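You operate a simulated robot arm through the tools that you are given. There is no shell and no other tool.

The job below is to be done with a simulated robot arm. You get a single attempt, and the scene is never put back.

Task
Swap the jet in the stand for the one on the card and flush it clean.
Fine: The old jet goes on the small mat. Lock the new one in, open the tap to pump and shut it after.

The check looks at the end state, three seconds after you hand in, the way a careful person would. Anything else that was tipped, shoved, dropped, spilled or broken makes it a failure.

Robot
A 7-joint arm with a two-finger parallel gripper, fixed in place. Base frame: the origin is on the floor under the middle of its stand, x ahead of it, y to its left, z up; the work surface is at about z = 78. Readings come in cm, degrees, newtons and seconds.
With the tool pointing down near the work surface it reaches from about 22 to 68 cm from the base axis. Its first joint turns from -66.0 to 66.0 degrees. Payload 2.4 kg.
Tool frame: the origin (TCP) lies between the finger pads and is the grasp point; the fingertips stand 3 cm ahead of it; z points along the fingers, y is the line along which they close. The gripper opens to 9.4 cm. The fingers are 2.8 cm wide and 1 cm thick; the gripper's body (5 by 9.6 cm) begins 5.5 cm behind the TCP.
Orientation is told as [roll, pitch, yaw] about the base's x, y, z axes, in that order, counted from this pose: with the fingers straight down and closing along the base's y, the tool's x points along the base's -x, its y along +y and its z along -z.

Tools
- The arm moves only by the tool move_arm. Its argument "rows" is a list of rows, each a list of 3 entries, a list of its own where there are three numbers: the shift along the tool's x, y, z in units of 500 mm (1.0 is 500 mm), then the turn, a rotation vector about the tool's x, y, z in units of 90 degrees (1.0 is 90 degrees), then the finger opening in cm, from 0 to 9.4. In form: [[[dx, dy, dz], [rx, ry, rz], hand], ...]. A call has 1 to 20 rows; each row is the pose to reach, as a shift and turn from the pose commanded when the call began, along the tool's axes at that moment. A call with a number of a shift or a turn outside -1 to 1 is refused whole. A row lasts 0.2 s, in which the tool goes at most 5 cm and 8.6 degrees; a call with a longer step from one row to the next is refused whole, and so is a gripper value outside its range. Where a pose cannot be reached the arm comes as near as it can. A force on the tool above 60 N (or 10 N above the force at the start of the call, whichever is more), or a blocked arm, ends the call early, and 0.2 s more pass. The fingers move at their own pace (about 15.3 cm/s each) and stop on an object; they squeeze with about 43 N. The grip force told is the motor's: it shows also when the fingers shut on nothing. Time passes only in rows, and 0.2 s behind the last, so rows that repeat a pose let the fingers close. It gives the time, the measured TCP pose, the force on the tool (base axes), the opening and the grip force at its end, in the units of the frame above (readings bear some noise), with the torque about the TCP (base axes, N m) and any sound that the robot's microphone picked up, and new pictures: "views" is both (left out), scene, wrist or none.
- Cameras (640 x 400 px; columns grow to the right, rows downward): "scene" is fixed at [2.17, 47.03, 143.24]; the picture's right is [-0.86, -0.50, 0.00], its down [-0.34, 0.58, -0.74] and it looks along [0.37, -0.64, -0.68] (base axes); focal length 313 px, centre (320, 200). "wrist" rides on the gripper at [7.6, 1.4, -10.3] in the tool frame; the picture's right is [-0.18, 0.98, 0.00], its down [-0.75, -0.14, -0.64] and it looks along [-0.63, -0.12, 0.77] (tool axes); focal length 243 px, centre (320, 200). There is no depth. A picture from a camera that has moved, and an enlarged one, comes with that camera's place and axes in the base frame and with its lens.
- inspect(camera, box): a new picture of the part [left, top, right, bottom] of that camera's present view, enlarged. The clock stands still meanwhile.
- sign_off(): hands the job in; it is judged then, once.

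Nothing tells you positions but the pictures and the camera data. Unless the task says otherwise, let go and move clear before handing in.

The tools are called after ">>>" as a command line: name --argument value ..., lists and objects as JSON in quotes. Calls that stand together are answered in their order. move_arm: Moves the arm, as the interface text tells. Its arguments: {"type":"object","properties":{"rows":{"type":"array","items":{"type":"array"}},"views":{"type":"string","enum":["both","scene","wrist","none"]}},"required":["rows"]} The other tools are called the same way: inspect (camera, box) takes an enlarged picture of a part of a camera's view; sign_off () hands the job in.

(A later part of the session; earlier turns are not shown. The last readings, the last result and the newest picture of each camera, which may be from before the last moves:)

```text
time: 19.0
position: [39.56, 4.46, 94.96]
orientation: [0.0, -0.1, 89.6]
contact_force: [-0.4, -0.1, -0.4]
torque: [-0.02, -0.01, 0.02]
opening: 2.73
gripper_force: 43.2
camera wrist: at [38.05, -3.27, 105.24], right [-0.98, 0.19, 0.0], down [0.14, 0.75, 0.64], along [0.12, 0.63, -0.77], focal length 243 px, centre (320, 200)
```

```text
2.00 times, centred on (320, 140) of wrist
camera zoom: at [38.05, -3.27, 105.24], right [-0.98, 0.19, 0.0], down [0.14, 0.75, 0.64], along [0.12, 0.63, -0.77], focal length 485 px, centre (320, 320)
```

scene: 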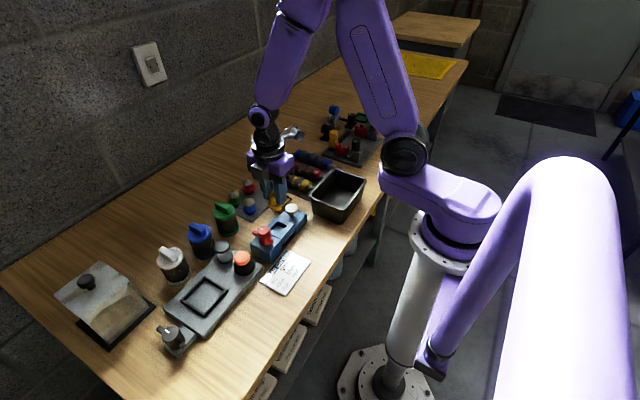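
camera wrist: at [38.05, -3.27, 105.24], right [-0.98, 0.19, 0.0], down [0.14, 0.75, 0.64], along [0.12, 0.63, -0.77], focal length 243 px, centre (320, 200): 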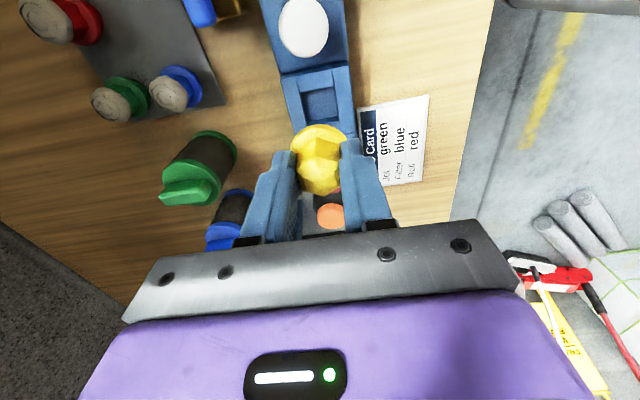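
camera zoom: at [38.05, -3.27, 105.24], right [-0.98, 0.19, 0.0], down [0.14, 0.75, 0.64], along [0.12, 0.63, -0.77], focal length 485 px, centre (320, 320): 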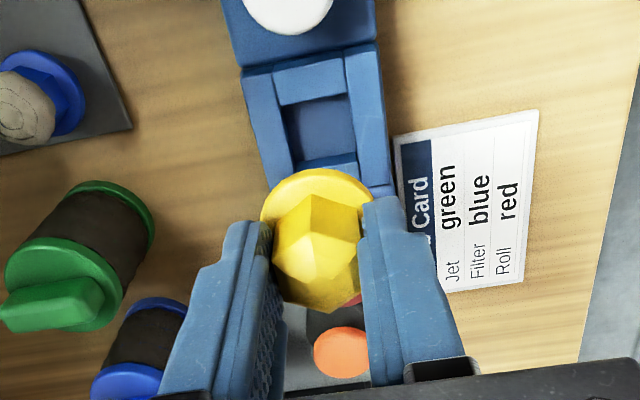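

The yellow jet is clear of the stand's square socket. Before setting it down I'll look at the undersides and the empty spot on the mat.

>>> inspect --camera "scene" --box '[270, 180, 310, 220]'

>>> inspect --camera "scene" --box '[225, 170, 285, 220]'

>>> inspect --camera "wrist" --box '[20, 0, 240, 130]'

```text
10.00 times, centred on (290, 200) of scene
camera zoom: at [2.17, 47.03, 143.24], right [-0.86, -0.5, 0.0], down [-0.34, 0.58, -0.74], along [0.37, -0.64, -0.68], focal length 3128 px, centre (620, 200)
```

zoom: 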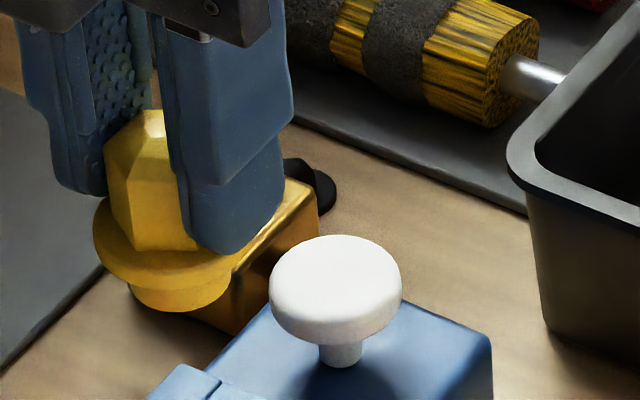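

```text
8.00 times, centred on (255, 195) of scene
camera zoom: at [2.17, 47.03, 143.24], right [-0.86, -0.5, 0.0], down [-0.34, 0.58, -0.74], along [0.37, -0.64, -0.68], focal length 2503 px, centre (840, 240)
```

zoom: 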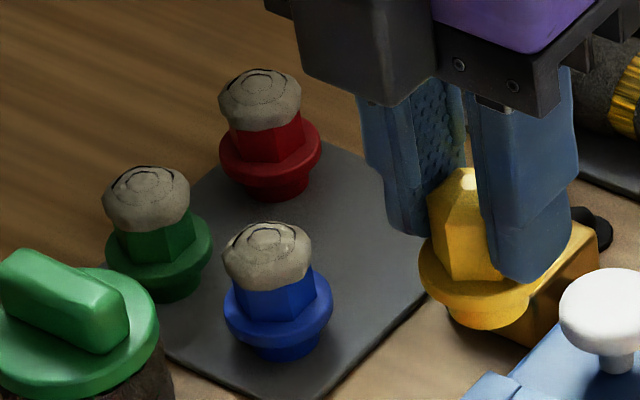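

```text
2.91 times, centred on (130, 65) of wrist
camera zoom: at [38.05, -3.27, 105.24], right [-0.98, 0.19, 0.0], down [0.14, 0.75, 0.64], along [0.12, 0.63, -0.77], focal length 706 px, centre (873, 593)
```

zoom: 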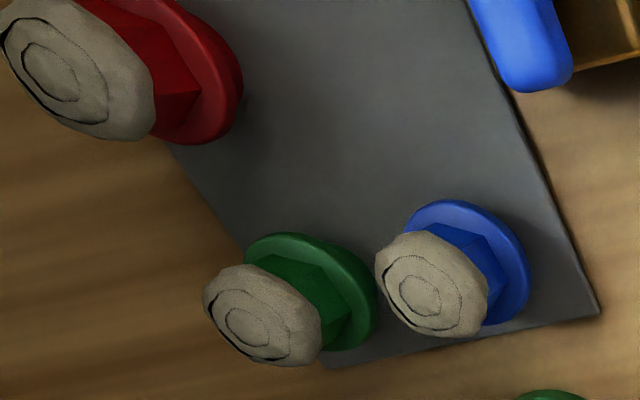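

Each jet has a round stem under its flange and stands on it on the mat; the free corner of the mat is about (52.6, -5.7). I'll carry the yellow jet above that spot.

>>> move_arm --rows '[[[0.04, -0.052, 0], [0, 0, 0], 2], [[0.08, -0.104, 0], [0, 0, 0], 2], [[0.12, -0.156, 0], [0, 0, 0], 2], [[0.16, -0.208, 0], [0, 0, 0], 2], [[0.2014, -0.2615, 0], [0, 0, 0], 2], [[0.2014, -0.2615, 0.05], [0, 0, 0], 2]]' --views "both"

>>> inspect --camera "wrist" --box '[140, 20, 420, 220]'

>>> inspect --camera "scene" --box '[220, 160, 300, 220]'

```text
time: 20.4
position: [52.61, -5.8, 92.47]
orientation: [0.0, 0.0, 89.6]
contact_force: [0.0, -0.6, -0.4]
torque: [0.0, -0.01, -0.03]
opening: 2.72
gripper_force: 42.3
camera wrist: at [51.17, -13.5, 102.64], right [-0.98, 0.19, 0.0], down [0.14, 0.75, 0.64], along [0.12, 0.63, -0.77], focal length 243 px, centre (320, 200)
```

scene: 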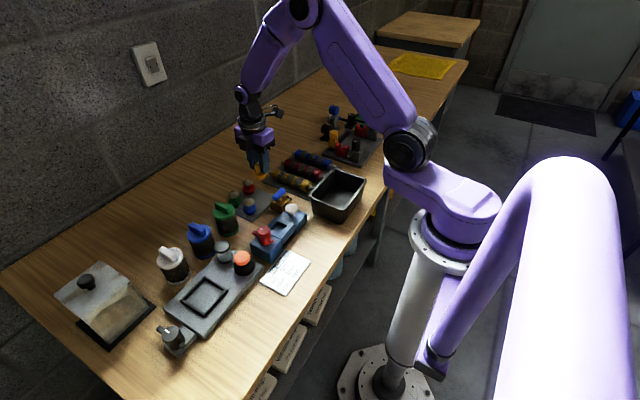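
wrist: 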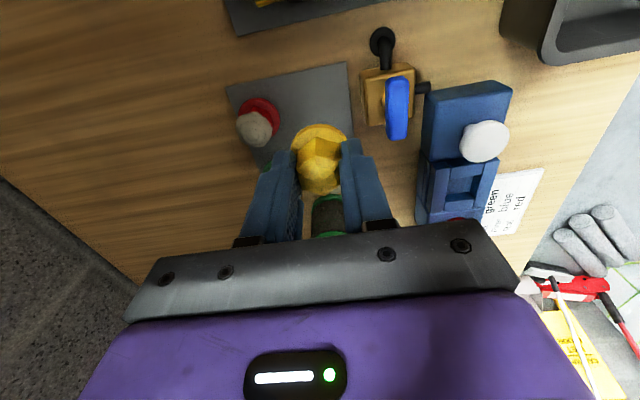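

```text
2.00 times, centred on (280, 120) of wrist
camera zoom: at [51.17, -13.5, 102.64], right [-0.98, 0.19, 0.0], down [0.14, 0.75, 0.64], along [0.12, 0.63, -0.77], focal length 485 px, centre (400, 360)
```

zoom: 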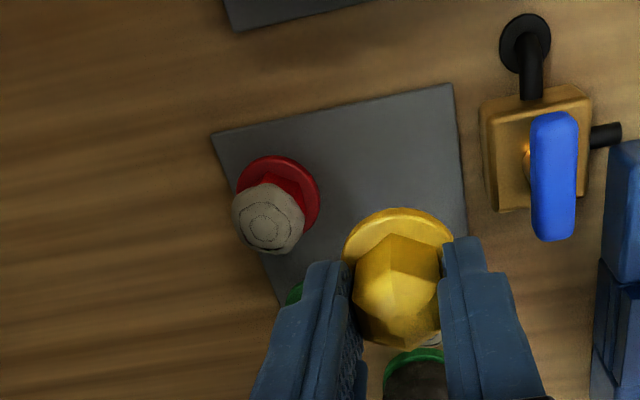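

```text
6.67 times, centred on (260, 190) of scene
camera zoom: at [2.17, 47.03, 143.24], right [-0.86, -0.5, 0.0], down [-0.34, 0.58, -0.74], along [0.37, -0.64, -0.68], focal length 2086 px, centre (720, 267)
```

zoom: 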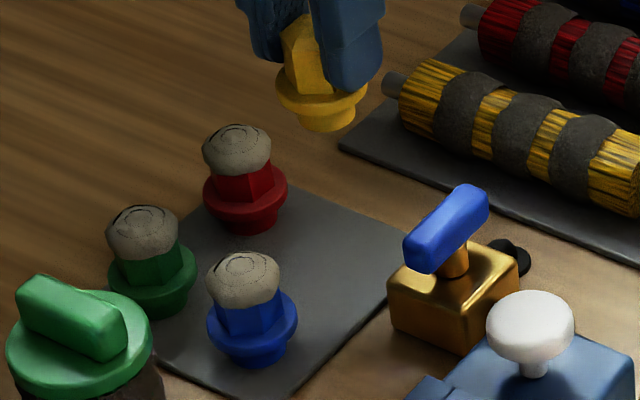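

The jet hangs over the free corner of the mat. I'll lower most of the way and then check its height.

>>> move_arm --rows '[[[0, 0, 0.05], [0, 0, 0], 2], [[0, 0, 0.1], [0, 0, 0], 2], [[0, 0, 0.134], [0, 0, 0], 2]]' --views "none"

>>> inspect --camera "scene" --box '[230, 160, 300, 220]'

>>> inspect --camera "wrist" --box '[140, 20, 420, 220]'

```text
time: 21.2
position: [52.6, -5.89, 85.8]
orientation: [0.0, 0.0, 89.7]
contact_force: [0.1, -0.2, -0.9]
torque: [0.0, 0.02, 0.02]
opening: 2.72
gripper_force: 43.2
```

```text
6.67 times, centred on (265, 190) of scene
camera zoom: at [2.17, 47.03, 143.24], right [-0.86, -0.5, 0.0], down [-0.34, 0.58, -0.74], along [0.37, -0.64, -0.68], focal length 2086 px, centre (687, 267)
```

zoom: 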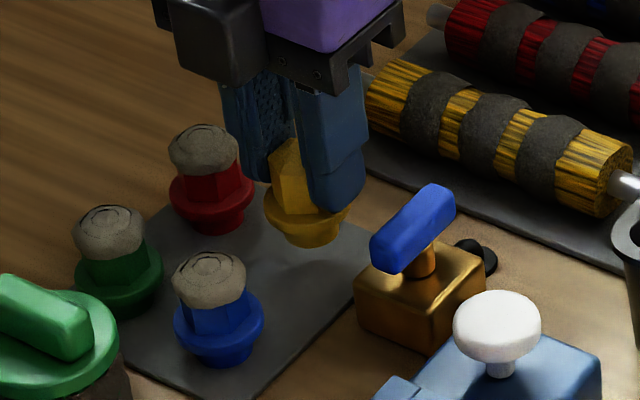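

```text
2.00 times, centred on (280, 120) of wrist
camera zoom: at [51.17, -13.47, 95.99], right [-0.98, 0.19, 0.0], down [0.14, 0.75, 0.64], along [0.12, 0.63, -0.77], focal length 485 px, centre (400, 360)
```

zoom: 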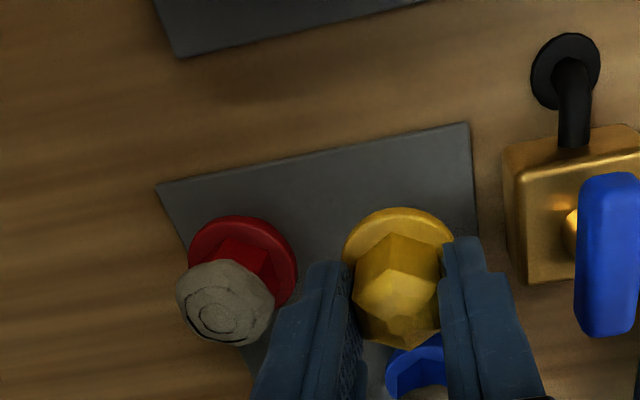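

The stem is still about 1.5 cm above the mat. Lowering in small steps while watching the force.

>>> move_arm --rows '[[[0, 0, 0.01], [0, 0, 0], 2], [[0, 0, 0.018], [0, 0, 0], 2]]' --views "none"

>>> inspect --camera "scene" --box '[230, 160, 300, 220]'

```text
time: 21.8
position: [52.51, -5.8, 84.74]
orientation: [-0.1, 0.0, 89.7]
contact_force: [-0.1, 0.3, -0.8]
torque: [0.02, 0.0, 0.05]
opening: 2.7
gripper_force: 42.9
```

```text
6.67 times, centred on (265, 190) of scene
camera zoom: at [2.17, 47.03, 143.24], right [-0.86, -0.5, 0.0], down [-0.34, 0.58, -0.74], along [0.37, -0.64, -0.68], focal length 2086 px, centre (687, 267)
```

zoom: 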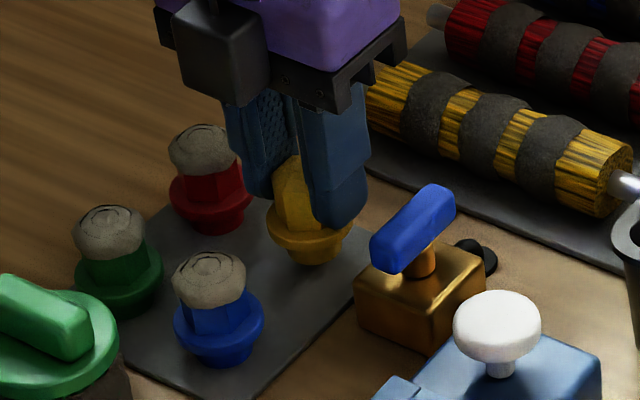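

>>> move_arm --rows '[[[0, 0, 0.004], [0, 0, 0], 2], [[0, 0, 0.008], [0, 0, 0], 2]]' --views "none"

```text
time: 22.4
position: [52.47, -5.77, 84.48]
orientation: [0.0, -0.1, 89.7]
contact_force: [0.3, 0.0, -0.4]
torque: [0.01, -0.02, 0.0]
opening: 2.72
gripper_force: 42.7
```

>>> move_arm --rows '[[[0, 0, 0.003], [0, 0, 0], 2], [[0, 0, 0.005], [0, 0, 0], 2]]' --views "none"

>>> inspect --camera "scene" --box '[230, 160, 300, 220]'

```text
time: 23.0
position: [52.56, -5.71, 84.31]
orientation: [0.0, 0.1, 89.7]
contact_force: [0.0, -0.6, -0.1]
torque: [-0.02, 0.02, 0.06]
opening: 2.73
gripper_force: 42.8
```

```text
6.67 times, centred on (265, 190) of scene
camera zoom: at [2.17, 47.03, 143.24], right [-0.86, -0.5, 0.0], down [-0.34, 0.58, -0.74], along [0.37, -0.64, -0.68], focal length 2086 px, centre (687, 267)
```

zoom: 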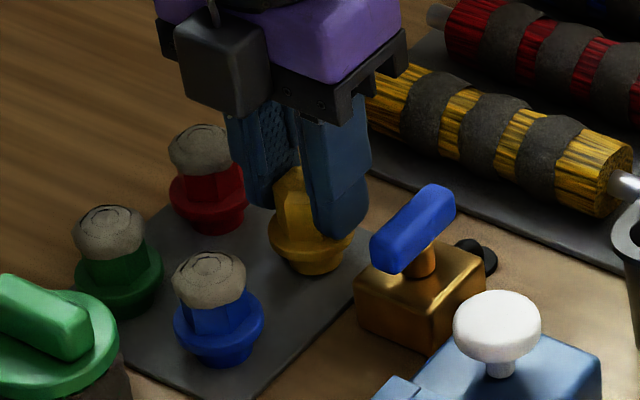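

Nearly touching; a few more tenths.

>>> move_arm --rows '[[[0, 0, 0.003], [0, 0, 0], 2], [[0, 0, 0.003], [0, 0, 0], 2]]' --views "none"

```text
time: 23.6
position: [52.55, -5.81, 84.03]
orientation: [0.0, 0.0, 89.7]
contact_force: [0.2, 0.0, 0.5]
torque: [-0.04, -0.01, -0.03]
opening: 2.72
gripper_force: 42.8
```

>>> move_arm --rows '[[[0, 0, 0.003], [0, 0, 0], 2], [[0, 0, 0.003], [0, 0, 0], 2]]' --views "none"

>>> inspect --camera "scene" --box '[240, 170, 290, 210]'

```text
time: 24.2
position: [52.53, -5.79, 84.06]
orientation: [-0.1, 0.1, 89.7]
contact_force: [-0.5, -1.0, 2.7]
torque: [-0.02, 0.03, 0.0]
opening: 2.75
gripper_force: 43.5
```

```text
10.00 times, centred on (265, 190) of scene
camera zoom: at [2.16, 47.03, 143.24], right [-0.86, -0.5, 0.0], down [-0.34, 0.58, -0.74], along [0.37, -0.64, -0.68], focal length 3128 px, centre (870, 300)
```

zoom: 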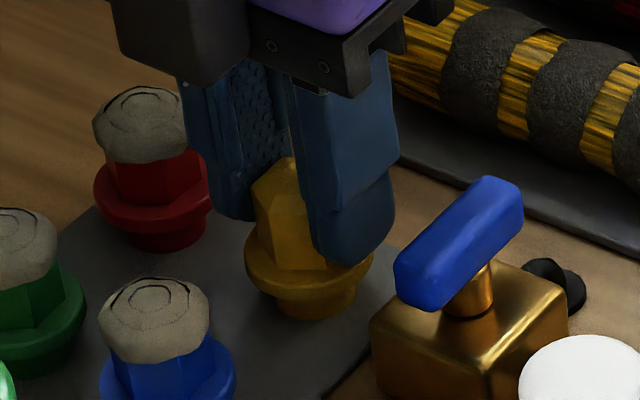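

Touchdown (about 3 N). I'll ease 1 mm more and release the jet, then rise.

>>> move_arm --rows '[[[0, 0, 0.0015], [0, 0, 0], 2], [[0, 0, 0.0015], [0, 0, 0], 2.9], [[0, 0, 0.0015], [0, 0, 0], 3.3], [[0, 0, 0.0015], [0, 0, 0], 3.7], [[0, 0, -0.02], [0, 0, 0], 3.7], [[0, 0, -0.06], [0, 0, 0], 3.7], [[0, 0, -0.12], [0, 0, 0], 3.7], [[0, 0, -0.18], [0, 0, 0], 3.7]]' --views "both"

>>> inspect --camera "scene" --box '[220, 160, 300, 220]'

>>> inspect --camera "wrist" --box '[180, 20, 420, 220]'

```text
time: 26.0
position: [52.54, -5.59, 92.89]
orientation: [0.0, 0.1, 89.7]
contact_force: [-0.2, -0.7, 0.0]
torque: [-0.01, 0.0, 0.03]
opening: 3.67
gripper_force: 0.2
camera wrist: at [51.12, -13.43, 103.1], right [-0.98, 0.19, 0.0], down [0.15, 0.75, 0.64], along [0.12, 0.63, -0.77], focal length 243 px, centre (320, 200)
```

scene: 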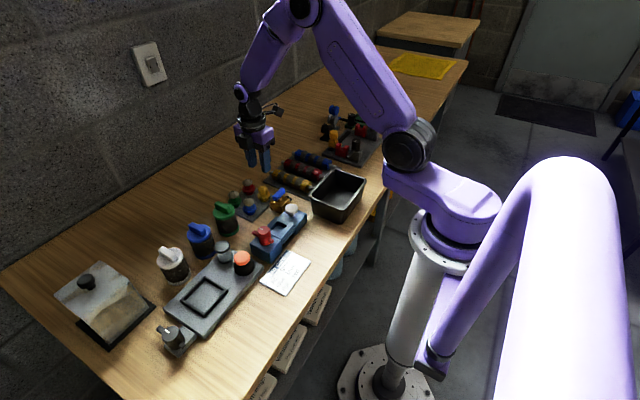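
wrist: 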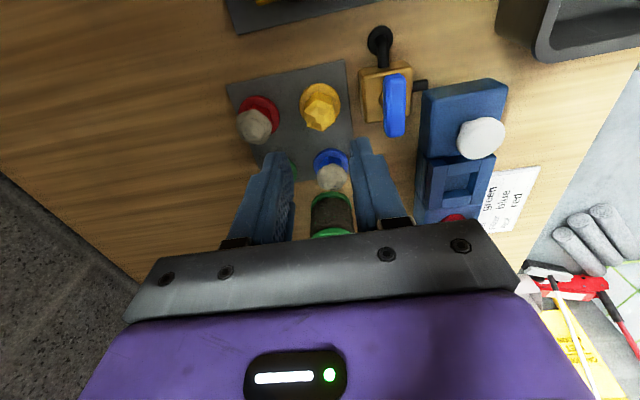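

```text
6.67 times, centred on (260, 190) of scene
camera zoom: at [2.17, 47.03, 143.24], right [-0.86, -0.5, 0.0], down [-0.34, 0.58, -0.74], along [0.37, -0.64, -0.68], focal length 2086 px, centre (720, 267)
```

zoom: 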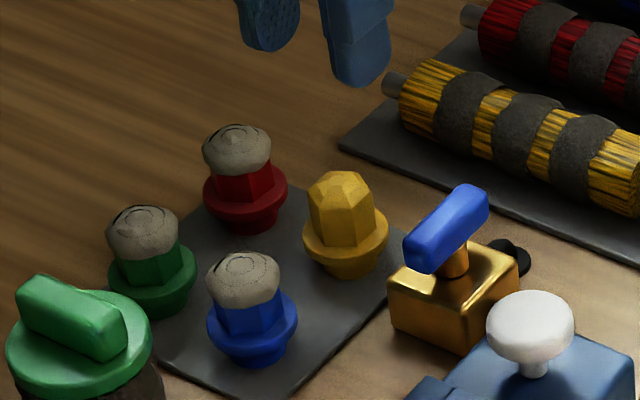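

```text
2.00 times, centred on (300, 120) of wrist
camera zoom: at [51.12, -13.43, 103.1], right [-0.98, 0.19, 0.0], down [0.15, 0.75, 0.64], along [0.12, 0.63, -0.77], focal length 485 px, centre (360, 360)
```

zoom: 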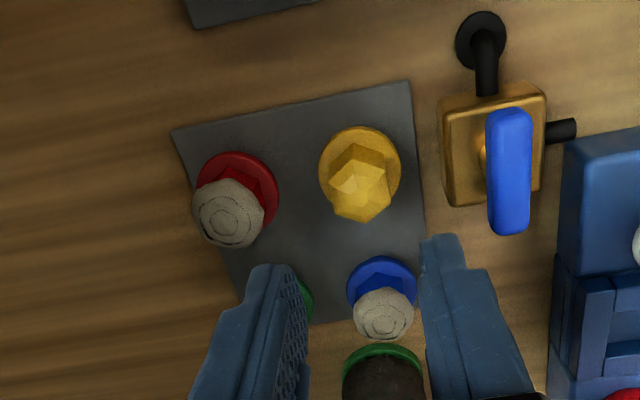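

The yellow jet stands upright in the mat's free corner. Next I'll hover over the green jet at about (58, 0.7) and fix its place and hex orientation.

>>> move_arm --rows '[[[-0.043, -0.037, -0.01], [0, 0, 0], 5], [[-0.086, -0.074, -0.02], [0, 0, 0], 5], [[-0.128, -0.111, -0.022], [0, 0, 0], 5]]' --views "wrist"

>>> inspect --camera "wrist" --box '[220, 40, 420, 240]'

>>> inspect --camera "wrist" --box '[280, 70, 370, 150]'

>>> inspect --camera "scene" --box '[220, 170, 270, 220]'

```text
time: 26.8
position: [58.16, 0.61, 94.13]
orientation: [0.0, 0.0, 89.7]
contact_force: [-0.1, 0.3, 0.0]
torque: [-0.02, -0.01, -0.01]
opening: 5.01
gripper_force: 0.1
camera wrist: at [56.72, -7.1, 104.22], right [-0.98, 0.19, 0.0], down [0.15, 0.75, 0.64], along [0.12, 0.63, -0.77], focal length 243 px, centre (320, 200)
```

wrist: 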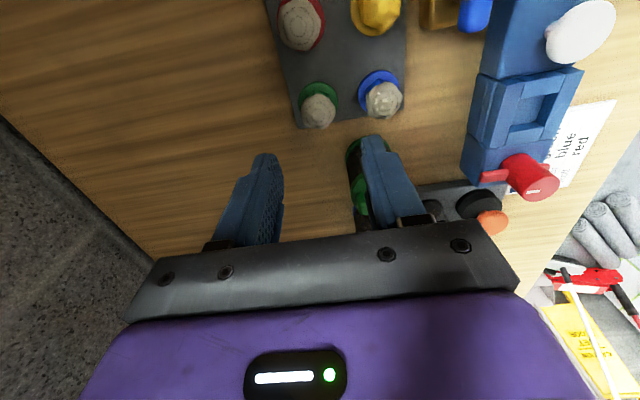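

```text
2.00 times, centred on (320, 140) of wrist
camera zoom: at [56.72, -7.1, 104.22], right [-0.98, 0.19, 0.0], down [0.15, 0.75, 0.64], along [0.12, 0.63, -0.77], focal length 485 px, centre (320, 320)
```

zoom: 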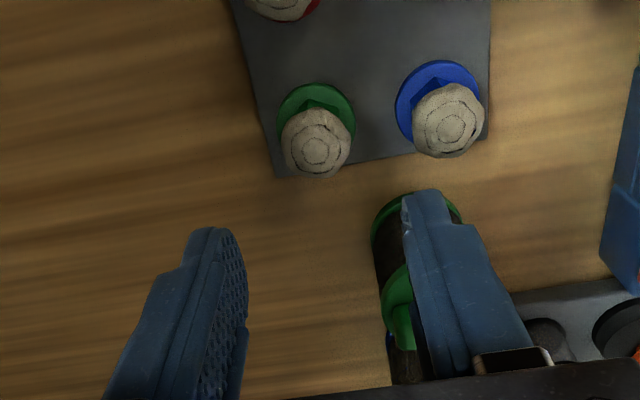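

```text
5.00 times, centred on (325, 110) of wrist
camera zoom: at [56.72, -7.1, 104.22], right [-0.98, 0.19, 0.0], down [0.15, 0.75, 0.64], along [0.12, 0.63, -0.77], focal length 1213 px, centre (295, 650)
```

zoom: 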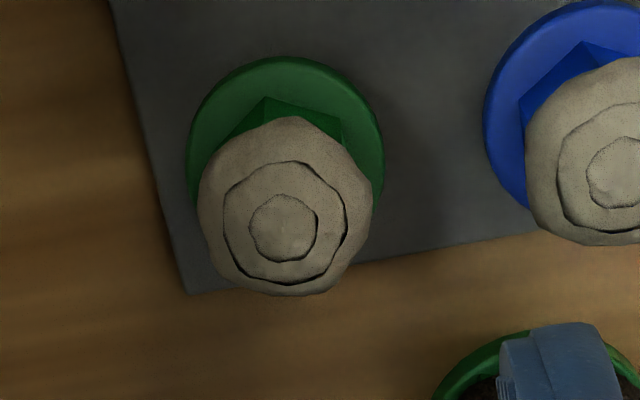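

```text
8.00 times, centred on (245, 195) of scene
camera zoom: at [2.17, 47.03, 143.24], right [-0.86, -0.5, 0.0], down [-0.34, 0.58, -0.74], along [0.37, -0.64, -0.68], focal length 2503 px, centre (920, 240)
```

zoom: 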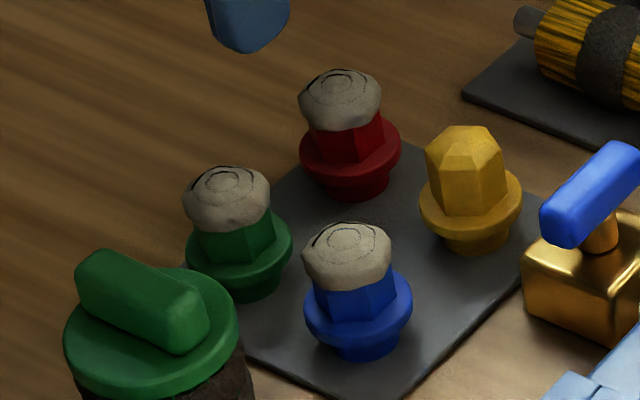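

>>> inspect --camera "wrist" --box '[298, 76, 342, 104]'

>>> inspect --camera "scene" --box '[232, 182, 264, 212]'

```text
14.29 times, centred on (320, 90) of wrist
camera zoom: at [56.72, -7.1, 104.22], right [-0.98, 0.19, 0.0], down [0.15, 0.75, 0.64], along [0.12, 0.63, -0.77], focal length 3466 px, centre (320, 1771)
```

zoom: 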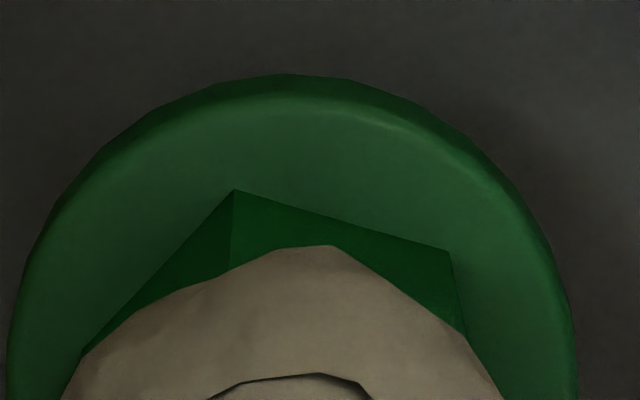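

```text
13.33 times, centred on (248, 197) of scene
camera zoom: at [2.17, 47.03, 143.24], right [-0.86, -0.5, 0.0], down [-0.34, 0.58, -0.74], along [0.37, -0.64, -0.68], focal length 4171 px, centre (1280, 240)
```

zoom: 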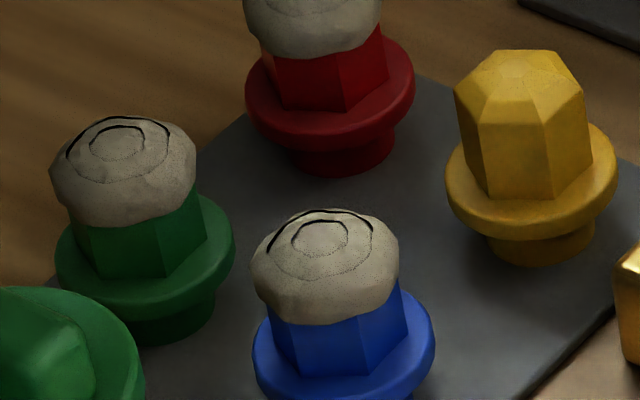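

The green jet fits to about (58.3, 0.6), hex flats turned about 3° from x. I'll narrow the opening to clear the blue jet, trim the yaw by 3.5° and come down partway to check.

>>> move_arm --rows '[[[0, -0.0034, 0.03], [0, 0, -0.02], 4.4], [[0, -0.0034, 0.07], [0, 0, -0.039], 4.4], [[0, -0.0034, 0.12], [0, 0, -0.039], 4.4]]' --views "none"

>>> inspect --camera "wrist" --box '[240, 60, 400, 220]'

>>> inspect --camera "scene" --box '[215, 160, 285, 220]'

```text
time: 27.6
position: [58.33, 0.55, 88.04]
orientation: [0.0, 0.0, 93.2]
contact_force: [0.6, 0.4, -0.4]
torque: [0.03, 0.0, 0.02]
opening: 4.42
gripper_force: 0.0
```

```text
2.50 times, centred on (320, 140) of wrist
camera zoom: at [57.37, -7.17, 98.23], right [-0.99, 0.13, 0.0], down [0.1, 0.76, 0.64], along [0.08, 0.64, -0.77], focal length 606 px, centre (320, 350)
```

zoom: 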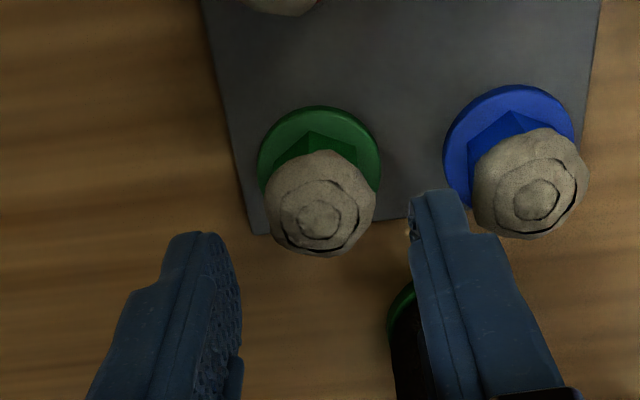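

```text
6.67 times, centred on (250, 190) of scene
camera zoom: at [2.17, 47.03, 143.24], right [-0.86, -0.5, 0.0], down [-0.34, 0.58, -0.74], along [0.37, -0.64, -0.68], focal length 2086 px, centre (787, 267)
```

zoom: 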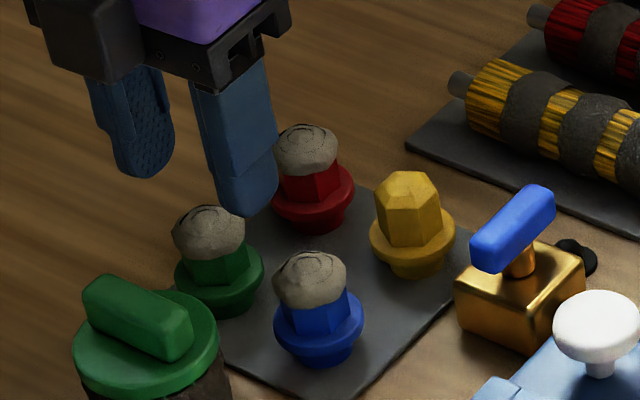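

The fingers straddle the green jet with room to the blue one. Lowering to the hex.

>>> move_arm --rows '[[[-0.002, -0.0014, 0.03], [0, 0, 0], 4.4], [[-0.002, -0.0014, 0.06], [0, 0, 0], 4.4], [[-0.002, -0.0014, 0.086], [0, 0, 0], 4.4]]' --views "none"

>>> inspect --camera "wrist" --box '[240, 60, 400, 220]'

>>> inspect --camera "scene" --box '[225, 175, 275, 215]'

```text
time: 28.4
position: [58.41, 0.83, 83.77]
orientation: [0.0, 0.0, 93.2]
contact_force: [1.0, -0.1, 0.6]
torque: [0.02, 0.01, 0.0]
opening: 4.43
gripper_force: 0.2
```

```text
2.50 times, centred on (320, 140) of wrist
camera zoom: at [57.43, -7.0, 93.92], right [-0.99, 0.13, 0.0], down [0.1, 0.76, 0.64], along [0.08, 0.64, -0.77], focal length 606 px, centre (320, 350)
```

zoom: 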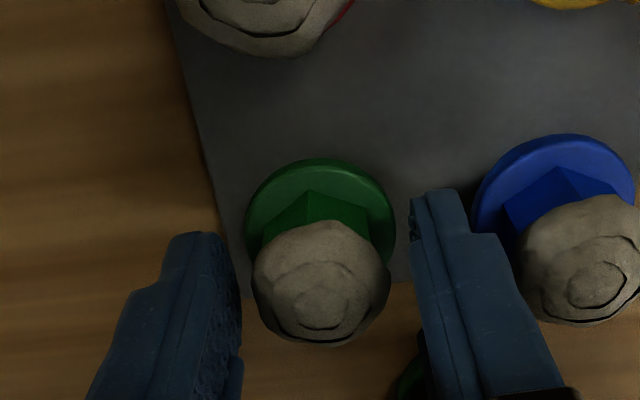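

```text
10.00 times, centred on (250, 195) of scene
camera zoom: at [2.17, 47.03, 143.24], right [-0.86, -0.5, 0.0], down [-0.34, 0.58, -0.74], along [0.37, -0.64, -0.68], focal length 3128 px, centre (1020, 250)
```

zoom: 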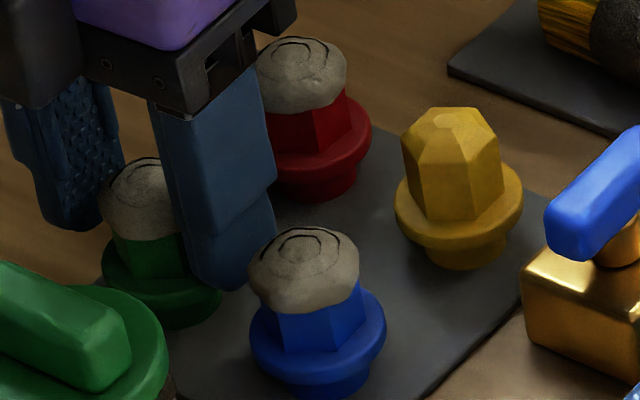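

Well centred. Closing on the green jet.

>>> move_arm --rows '[[[0, 0, 0], [0, 0, 0], 3.4], [[0, 0, 0], [0, 0, 0], 2], [[0, 0, 0], [0, 0, 0], 2], [[0, 0, 0], [0, 0, 0], 2]]' --views "wrist"

>>> inspect --camera "scene" --box '[225, 175, 275, 215]'

```text
time: 29.4
position: [58.39, 0.74, 83.71]
orientation: [0.0, 0.0, 93.3]
contact_force: [0.9, -0.2, -0.1]
torque: [0.01, -0.02, 0.01]
opening: 2.71
gripper_force: 42.8
camera wrist: at [57.42, -7.01, 93.92], right [-0.99, 0.13, 0.0], down [0.1, 0.76, 0.64], along [0.08, 0.64, -0.77], focal length 243 px, centre (320, 200)
```

wrist: 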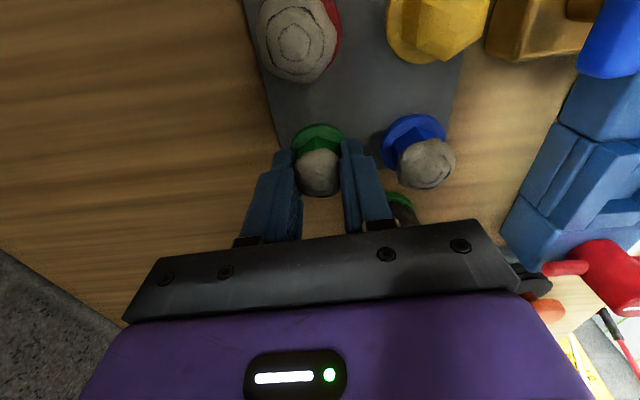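

```text
10.00 times, centred on (250, 195) of scene
camera zoom: at [2.17, 47.03, 143.24], right [-0.86, -0.5, 0.0], down [-0.34, 0.58, -0.74], along [0.37, -0.64, -0.68], focal length 3128 px, centre (1020, 250)
```

zoom: 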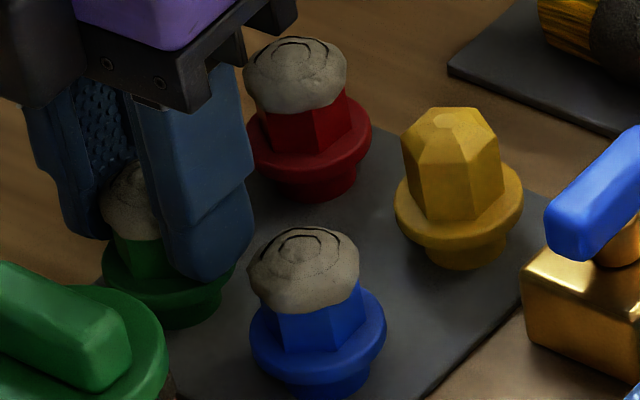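

The grip is on the hex flats (2.71 cm). Lifting straight up.

>>> move_arm --rows '[[[0, 0, -0.01], [0, 0, 0], 2], [[0, 0, -0.04], [0, 0, 0], 2], [[0, 0, -0.09], [0, 0, 0], 2], [[0, 0, -0.15], [0, 0, 0.015], 2], [[0, 0, -0.21], [0, 0, 0.03], 2], [[0, 0, -0.23], [0, 0, 0.04], 2]]' --views "both"

>>> inspect --camera "scene" --box '[215, 140, 285, 220]'

```text
time: 30.8
position: [58.33, 0.71, 95.16]
orientation: [-0.1, 0.0, 89.7]
contact_force: [-0.2, -0.3, 0.4]
torque: [0.01, 0.03, -0.03]
opening: 2.73
gripper_force: 43.4
camera wrist: at [56.94, -6.89, 105.43], right [-0.98, 0.19, 0.0], down [0.15, 0.75, 0.64], along [0.12, 0.63, -0.77], focal length 243 px, centre (320, 200)
```

scene: 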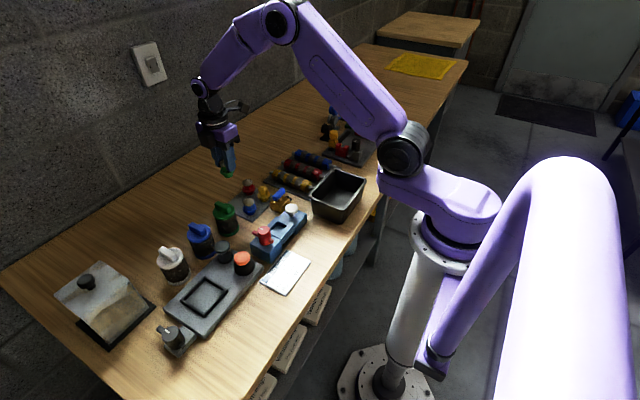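
wrist: 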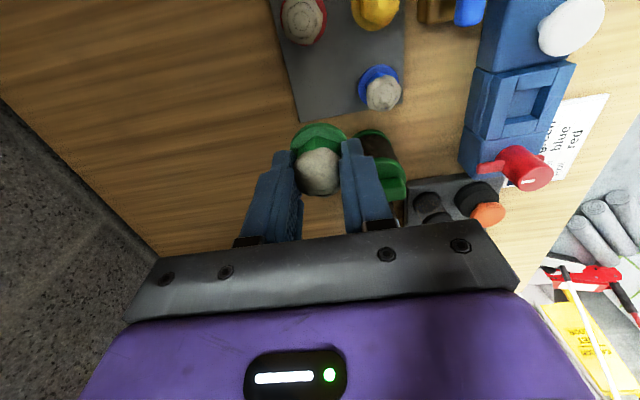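

```text
5.00 times, centred on (250, 180) of scene
camera zoom: at [2.17, 47.03, 143.24], right [-0.86, -0.5, 0.0], down [-0.34, 0.58, -0.74], along [0.37, -0.64, -0.68], focal length 1564 px, centre (670, 300)
```

zoom: 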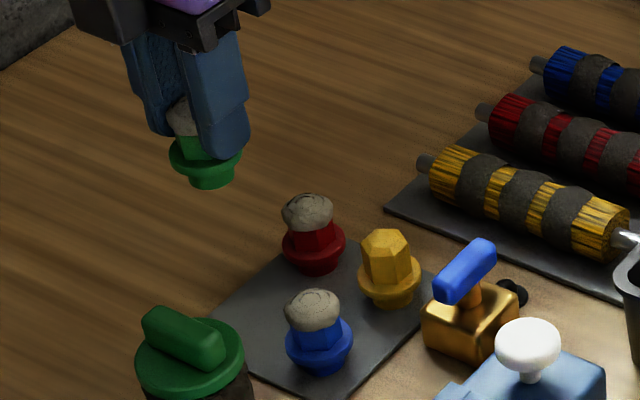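

The green jet is up and level. Carrying it to above the stand's socket.

>>> move_arm --rows '[[[-0.0144, 0.075, 0], [0, 0, 0], 2], [[-0.0289, 0.15, 0], [0, 0, 0], 2], [[-0.0433, 0.226, 0], [0, 0, 0], 2], [[-0.0578, 0.301, 0], [0, 0, 0], 2], [[-0.0722, 0.3765, 0], [0, 0, 0], 2], [[-0.0722, 0.3765, 0], [0, 0, 0], 2]]' --views "wrist"

>>> inspect --camera "wrist" --box '[240, 40, 400, 200]'

>>> inspect --camera "scene" --box '[230, 160, 330, 250]'

```text
time: 32.2
position: [39.55, 4.45, 95.34]
orientation: [0.0, -0.1, 89.7]
contact_force: [-0.3, 0.0, -1.1]
torque: [-0.02, -0.01, 0.03]
opening: 2.74
gripper_force: 42.3
camera wrist: at [38.12, -3.16, 105.5], right [-0.98, 0.19, 0.0], down [0.15, 0.75, 0.64], along [0.12, 0.63, -0.77], focal length 243 px, centre (320, 200)
```

wrist: 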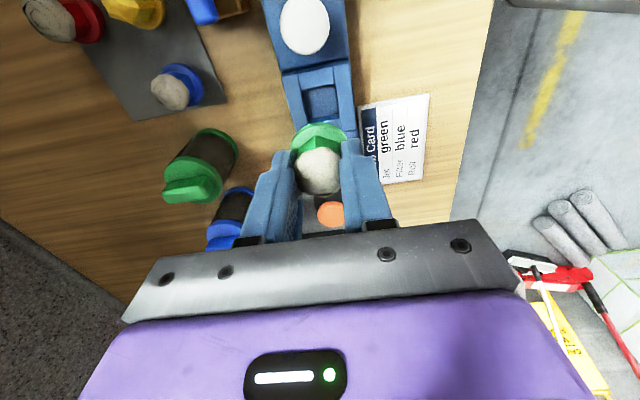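

```text
2.50 times, centred on (320, 120) of wrist
camera zoom: at [38.12, -3.16, 105.5], right [-0.98, 0.19, 0.0], down [0.15, 0.75, 0.64], along [0.12, 0.63, -0.77], focal length 606 px, centre (320, 400)
```

zoom: 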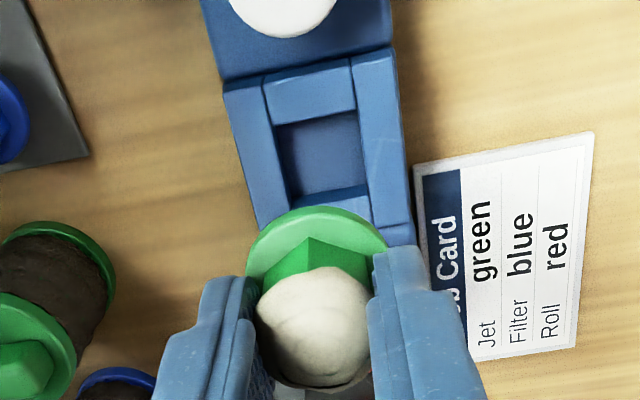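

```text
4.44 times, centred on (280, 205) of scene
camera zoom: at [2.16, 47.03, 143.24], right [-0.86, -0.5, 0.0], down [-0.34, 0.58, -0.74], along [0.37, -0.64, -0.68], focal length 1390 px, centre (498, 178)
```

zoom: 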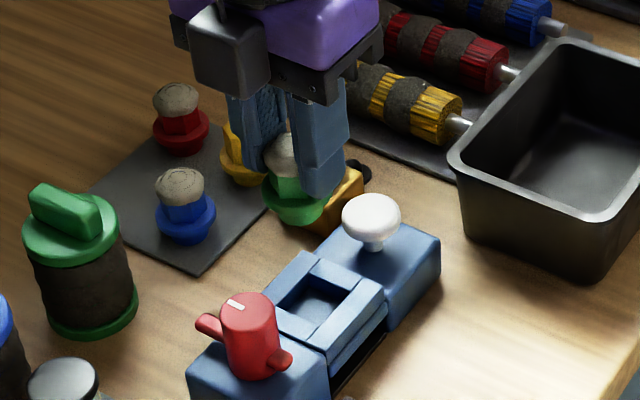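

I'll measure how the green jet sits in the fingers compared with the yellow one, before lowering it.

>>> inspect --camera "wrist" --box '[280, 70, 360, 150]'

>>> inspect --camera "scene" --box '[265, 180, 315, 220]'

```text
5.00 times, centred on (320, 110) of wrist
camera zoom: at [38.12, -3.16, 105.5], right [-0.98, 0.19, 0.0], down [0.15, 0.75, 0.64], along [0.12, 0.63, -0.77], focal length 1213 px, centre (320, 650)
```

zoom: 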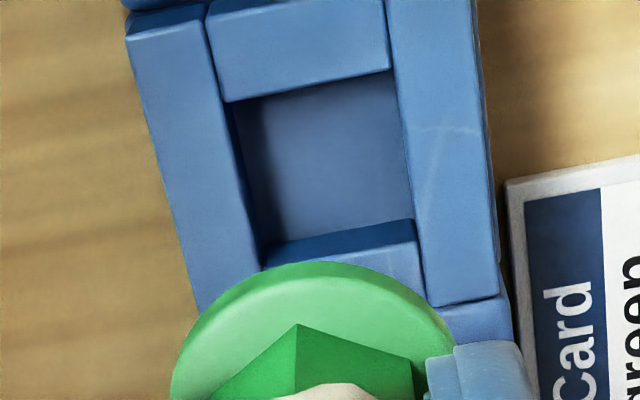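

```text
10.00 times, centred on (290, 200) of scene
camera zoom: at [2.16, 47.03, 143.24], right [-0.86, -0.5, 0.0], down [-0.34, 0.58, -0.74], along [0.37, -0.64, -0.68], focal length 3128 px, centre (620, 200)
```

zoom: 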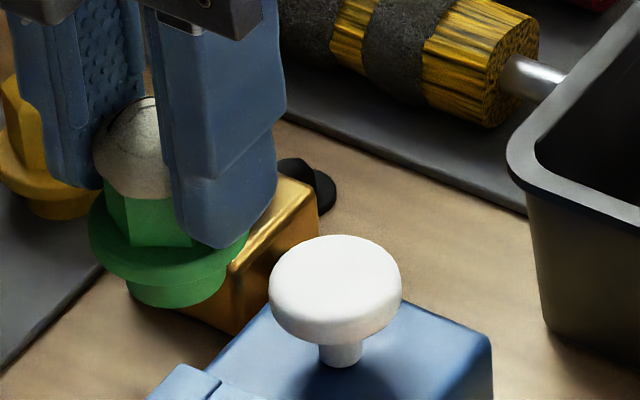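

The socket centre fits to (39.55, 4.5) with about 2.5 mm play each side for the stem. I'll add 1 mm in y and lower to just above the socket.

>>> move_arm --rows '[[[-0.002, 0, 0.04], [0, 0, 0], 2], [[-0.002, 0, 0.08], [0, 0, 0], 2], [[-0.002, 0, 0.12], [0, 0, 0], 2], [[-0.002, 0, 0.154], [0, 0, 0], 2]]' --views "wrist"

>>> inspect --camera "wrist" --box '[270, 60, 370, 160]'

>>> inspect --camera "scene" --box '[255, 190, 315, 240]'

```text
time: 33.2
position: [39.65, 4.46, 87.58]
orientation: [0.0, 0.1, 89.6]
contact_force: [-0.5, 0.6, -0.7]
torque: [0.0, 0.02, -0.02]
opening: 2.71
gripper_force: 43.1
camera wrist: at [38.15, -3.12, 97.75], right [-0.98, 0.19, 0.0], down [0.15, 0.75, 0.64], along [0.12, 0.63, -0.77], focal length 243 px, centre (320, 200)
```

wrist: 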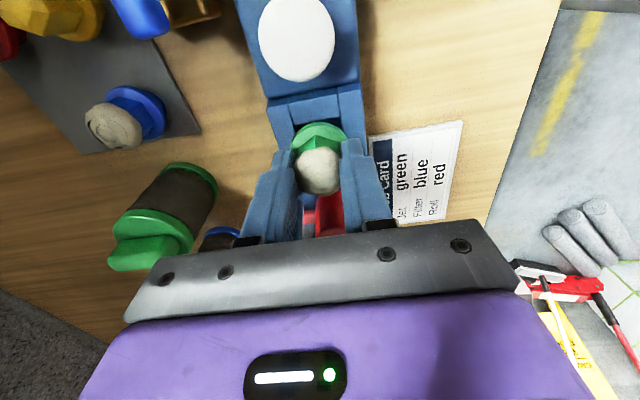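

```text
4.00 times, centred on (320, 110) of wrist
camera zoom: at [38.15, -3.12, 97.75], right [-0.98, 0.19, 0.0], down [0.15, 0.75, 0.64], along [0.12, 0.63, -0.77], focal length 970 px, centre (320, 560)
```

zoom: 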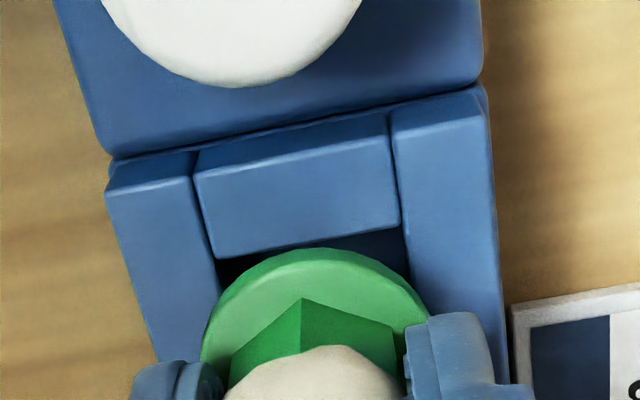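

```text
8.00 times, centred on (285, 215) of scene
camera zoom: at [2.17, 47.03, 143.24], right [-0.86, -0.5, 0.0], down [-0.34, 0.58, -0.74], along [0.37, -0.64, -0.68], focal length 2503 px, centre (600, 80)
```

zoom: 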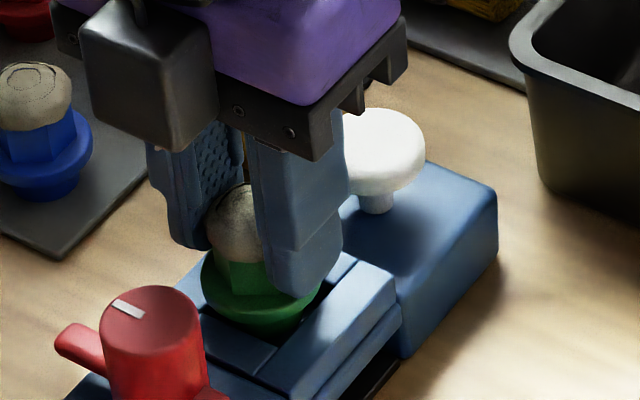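

Aligned over the socket. Lowering slowly, watching the force.

>>> move_arm --rows '[[[0, 0, 0.006], [0, 0, 0], 2], [[0, 0, 0.012], [0, 0, 0], 2], [[0, 0, 0.018], [0, 0, 0], 2]]' --views "none"

```text
time: 34.0
position: [39.6, 4.62, 86.63]
orientation: [-0.2, 0.0, 89.6]
contact_force: [-2.9, -3.2, 20.9]
torque: [-0.22, -0.05, -0.04]
opening: 2.73
gripper_force: 42.3
```

It met something at 20 N about 4 mm above full seating; the force and torque point to the +x/+y edge. I'll back up, shift toward -x and -y by about 1.5 mm, and look.

>>> move_arm --rows '[[[0, 0, -0.012], [0, 0, 0], 2], [[0.003, 0.0025, -0.012], [0, 0, 0], 2], [[0.003, 0.0025, -0.012], [0, 0, 0], 2]]' --views "wrist"

>>> inspect --camera "wrist" --box '[270, 60, 370, 160]'

>>> inspect --camera "scene" --box '[260, 205, 310, 245]'

```text
time: 34.8
position: [39.55, 4.36, 87.21]
orientation: [0.0, 0.0, 89.6]
contact_force: [-0.4, 0.5, -0.6]
torque: [0.02, -0.05, 0.01]
opening: 2.7
gripper_force: 43.1
camera wrist: at [38.02, -3.29, 97.45], right [-0.98, 0.19, 0.0], down [0.15, 0.75, 0.64], along [0.12, 0.63, -0.77], focal length 243 px, centre (320, 200)
```

wrist: 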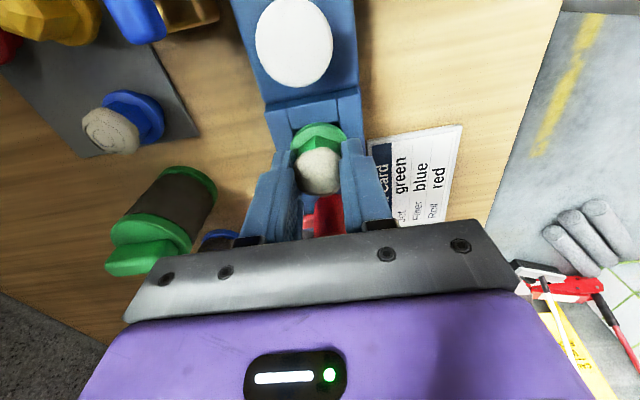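

```text
4.00 times, centred on (320, 110) of wrist
camera zoom: at [38.02, -3.29, 97.45], right [-0.98, 0.19, 0.0], down [0.15, 0.75, 0.64], along [0.12, 0.63, -0.77], focal length 970 px, centre (320, 560)
```

zoom: 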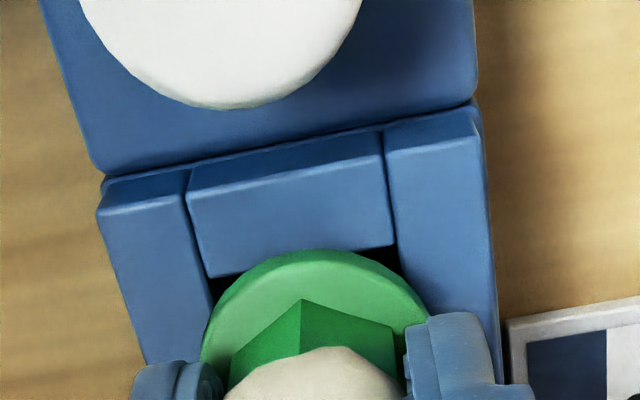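

```text
10.00 times, centred on (285, 225) of scene
camera zoom: at [2.17, 47.03, 143.24], right [-0.86, -0.5, 0.0], down [-0.34, 0.58, -0.74], along [0.37, -0.64, -0.68], focal length 3128 px, centre (670, -50)
```

zoom: 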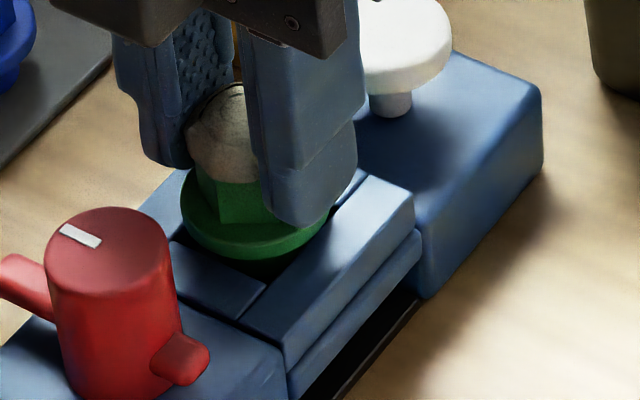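

>>> move_arm --rows '[[[0, 0, 0.004], [0, 0, 0], 2], [[0, 0, 0.008], [0, 0, 0], 2], [[0, 0, 0.008], [0, 0, 0], 2]]' --views "none"

```text
time: 35.6
position: [39.47, 4.34, 86.79]
orientation: [0.0, 0.1, 89.7]
contact_force: [-0.3, 0.4, 0.2]
torque: [0.03, -0.01, -0.01]
opening: 2.73
gripper_force: 43.3
```

>>> move_arm --rows '[[[0, 0, 0.003], [0, 0, 0], 2], [[0, 0, 0.003], [0, 0, 0], 2]]' --views "none"

```text
time: 36.2
position: [39.43, 4.35, 86.6]
orientation: [0.1, 0.0, 89.7]
contact_force: [-1.0, -1.3, 6.7]
torque: [-0.08, 0.01, -0.03]
opening: 2.72
gripper_force: 43.1
```

>>> inspect --camera "scene" --box '[260, 205, 310, 245]'

>>> inspect --camera "wrist" --box '[270, 60, 370, 160]'

```text
10.00 times, centred on (285, 225) of scene
camera zoom: at [2.15, 47.03, 143.24], right [-0.86, -0.5, 0.0], down [-0.34, 0.58, -0.74], along [0.37, -0.64, -0.68], focal length 3128 px, centre (670, -50)
```

zoom: 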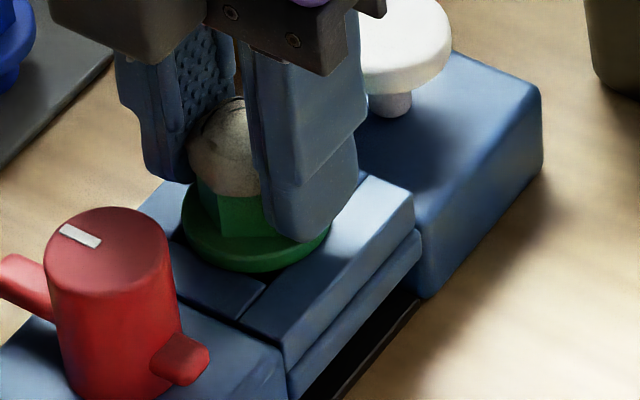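

```text
4.00 times, centred on (320, 110) of wrist
camera zoom: at [38.02, -3.28, 96.91], right [-0.98, 0.19, 0.0], down [0.15, 0.75, 0.64], along [0.12, 0.63, -0.77], focal length 970 px, centre (320, 560)
```

zoom: 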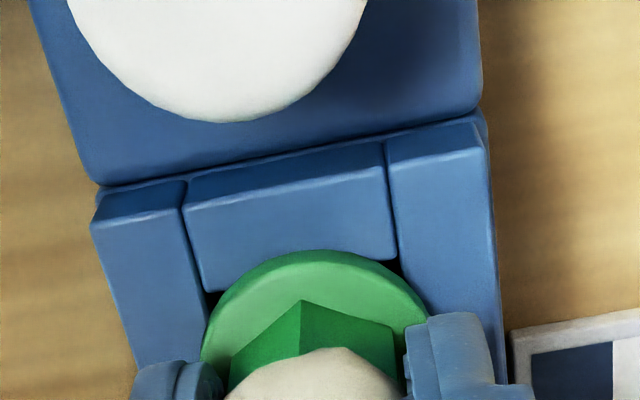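

>>> inspect --camera "scene" --box '[268, 220, 292, 236]'

```text
16.00 times, centred on (280, 228) of scene
camera zoom: at [2.15, 47.03, 143.24], right [-0.86, -0.5, 0.0], down [-0.34, 0.58, -0.74], along [0.37, -0.64, -0.68], focal length 5006 px, centre (960, -248)
```

zoom: 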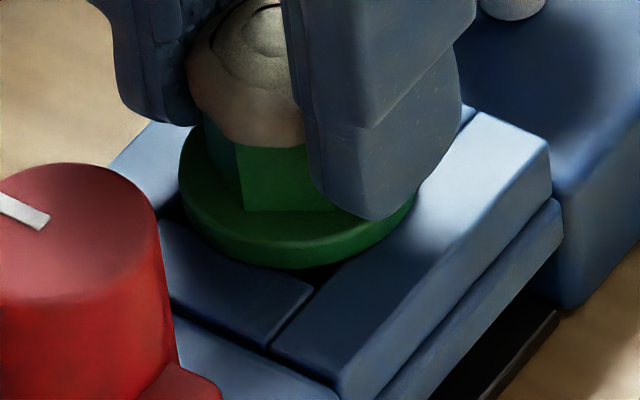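

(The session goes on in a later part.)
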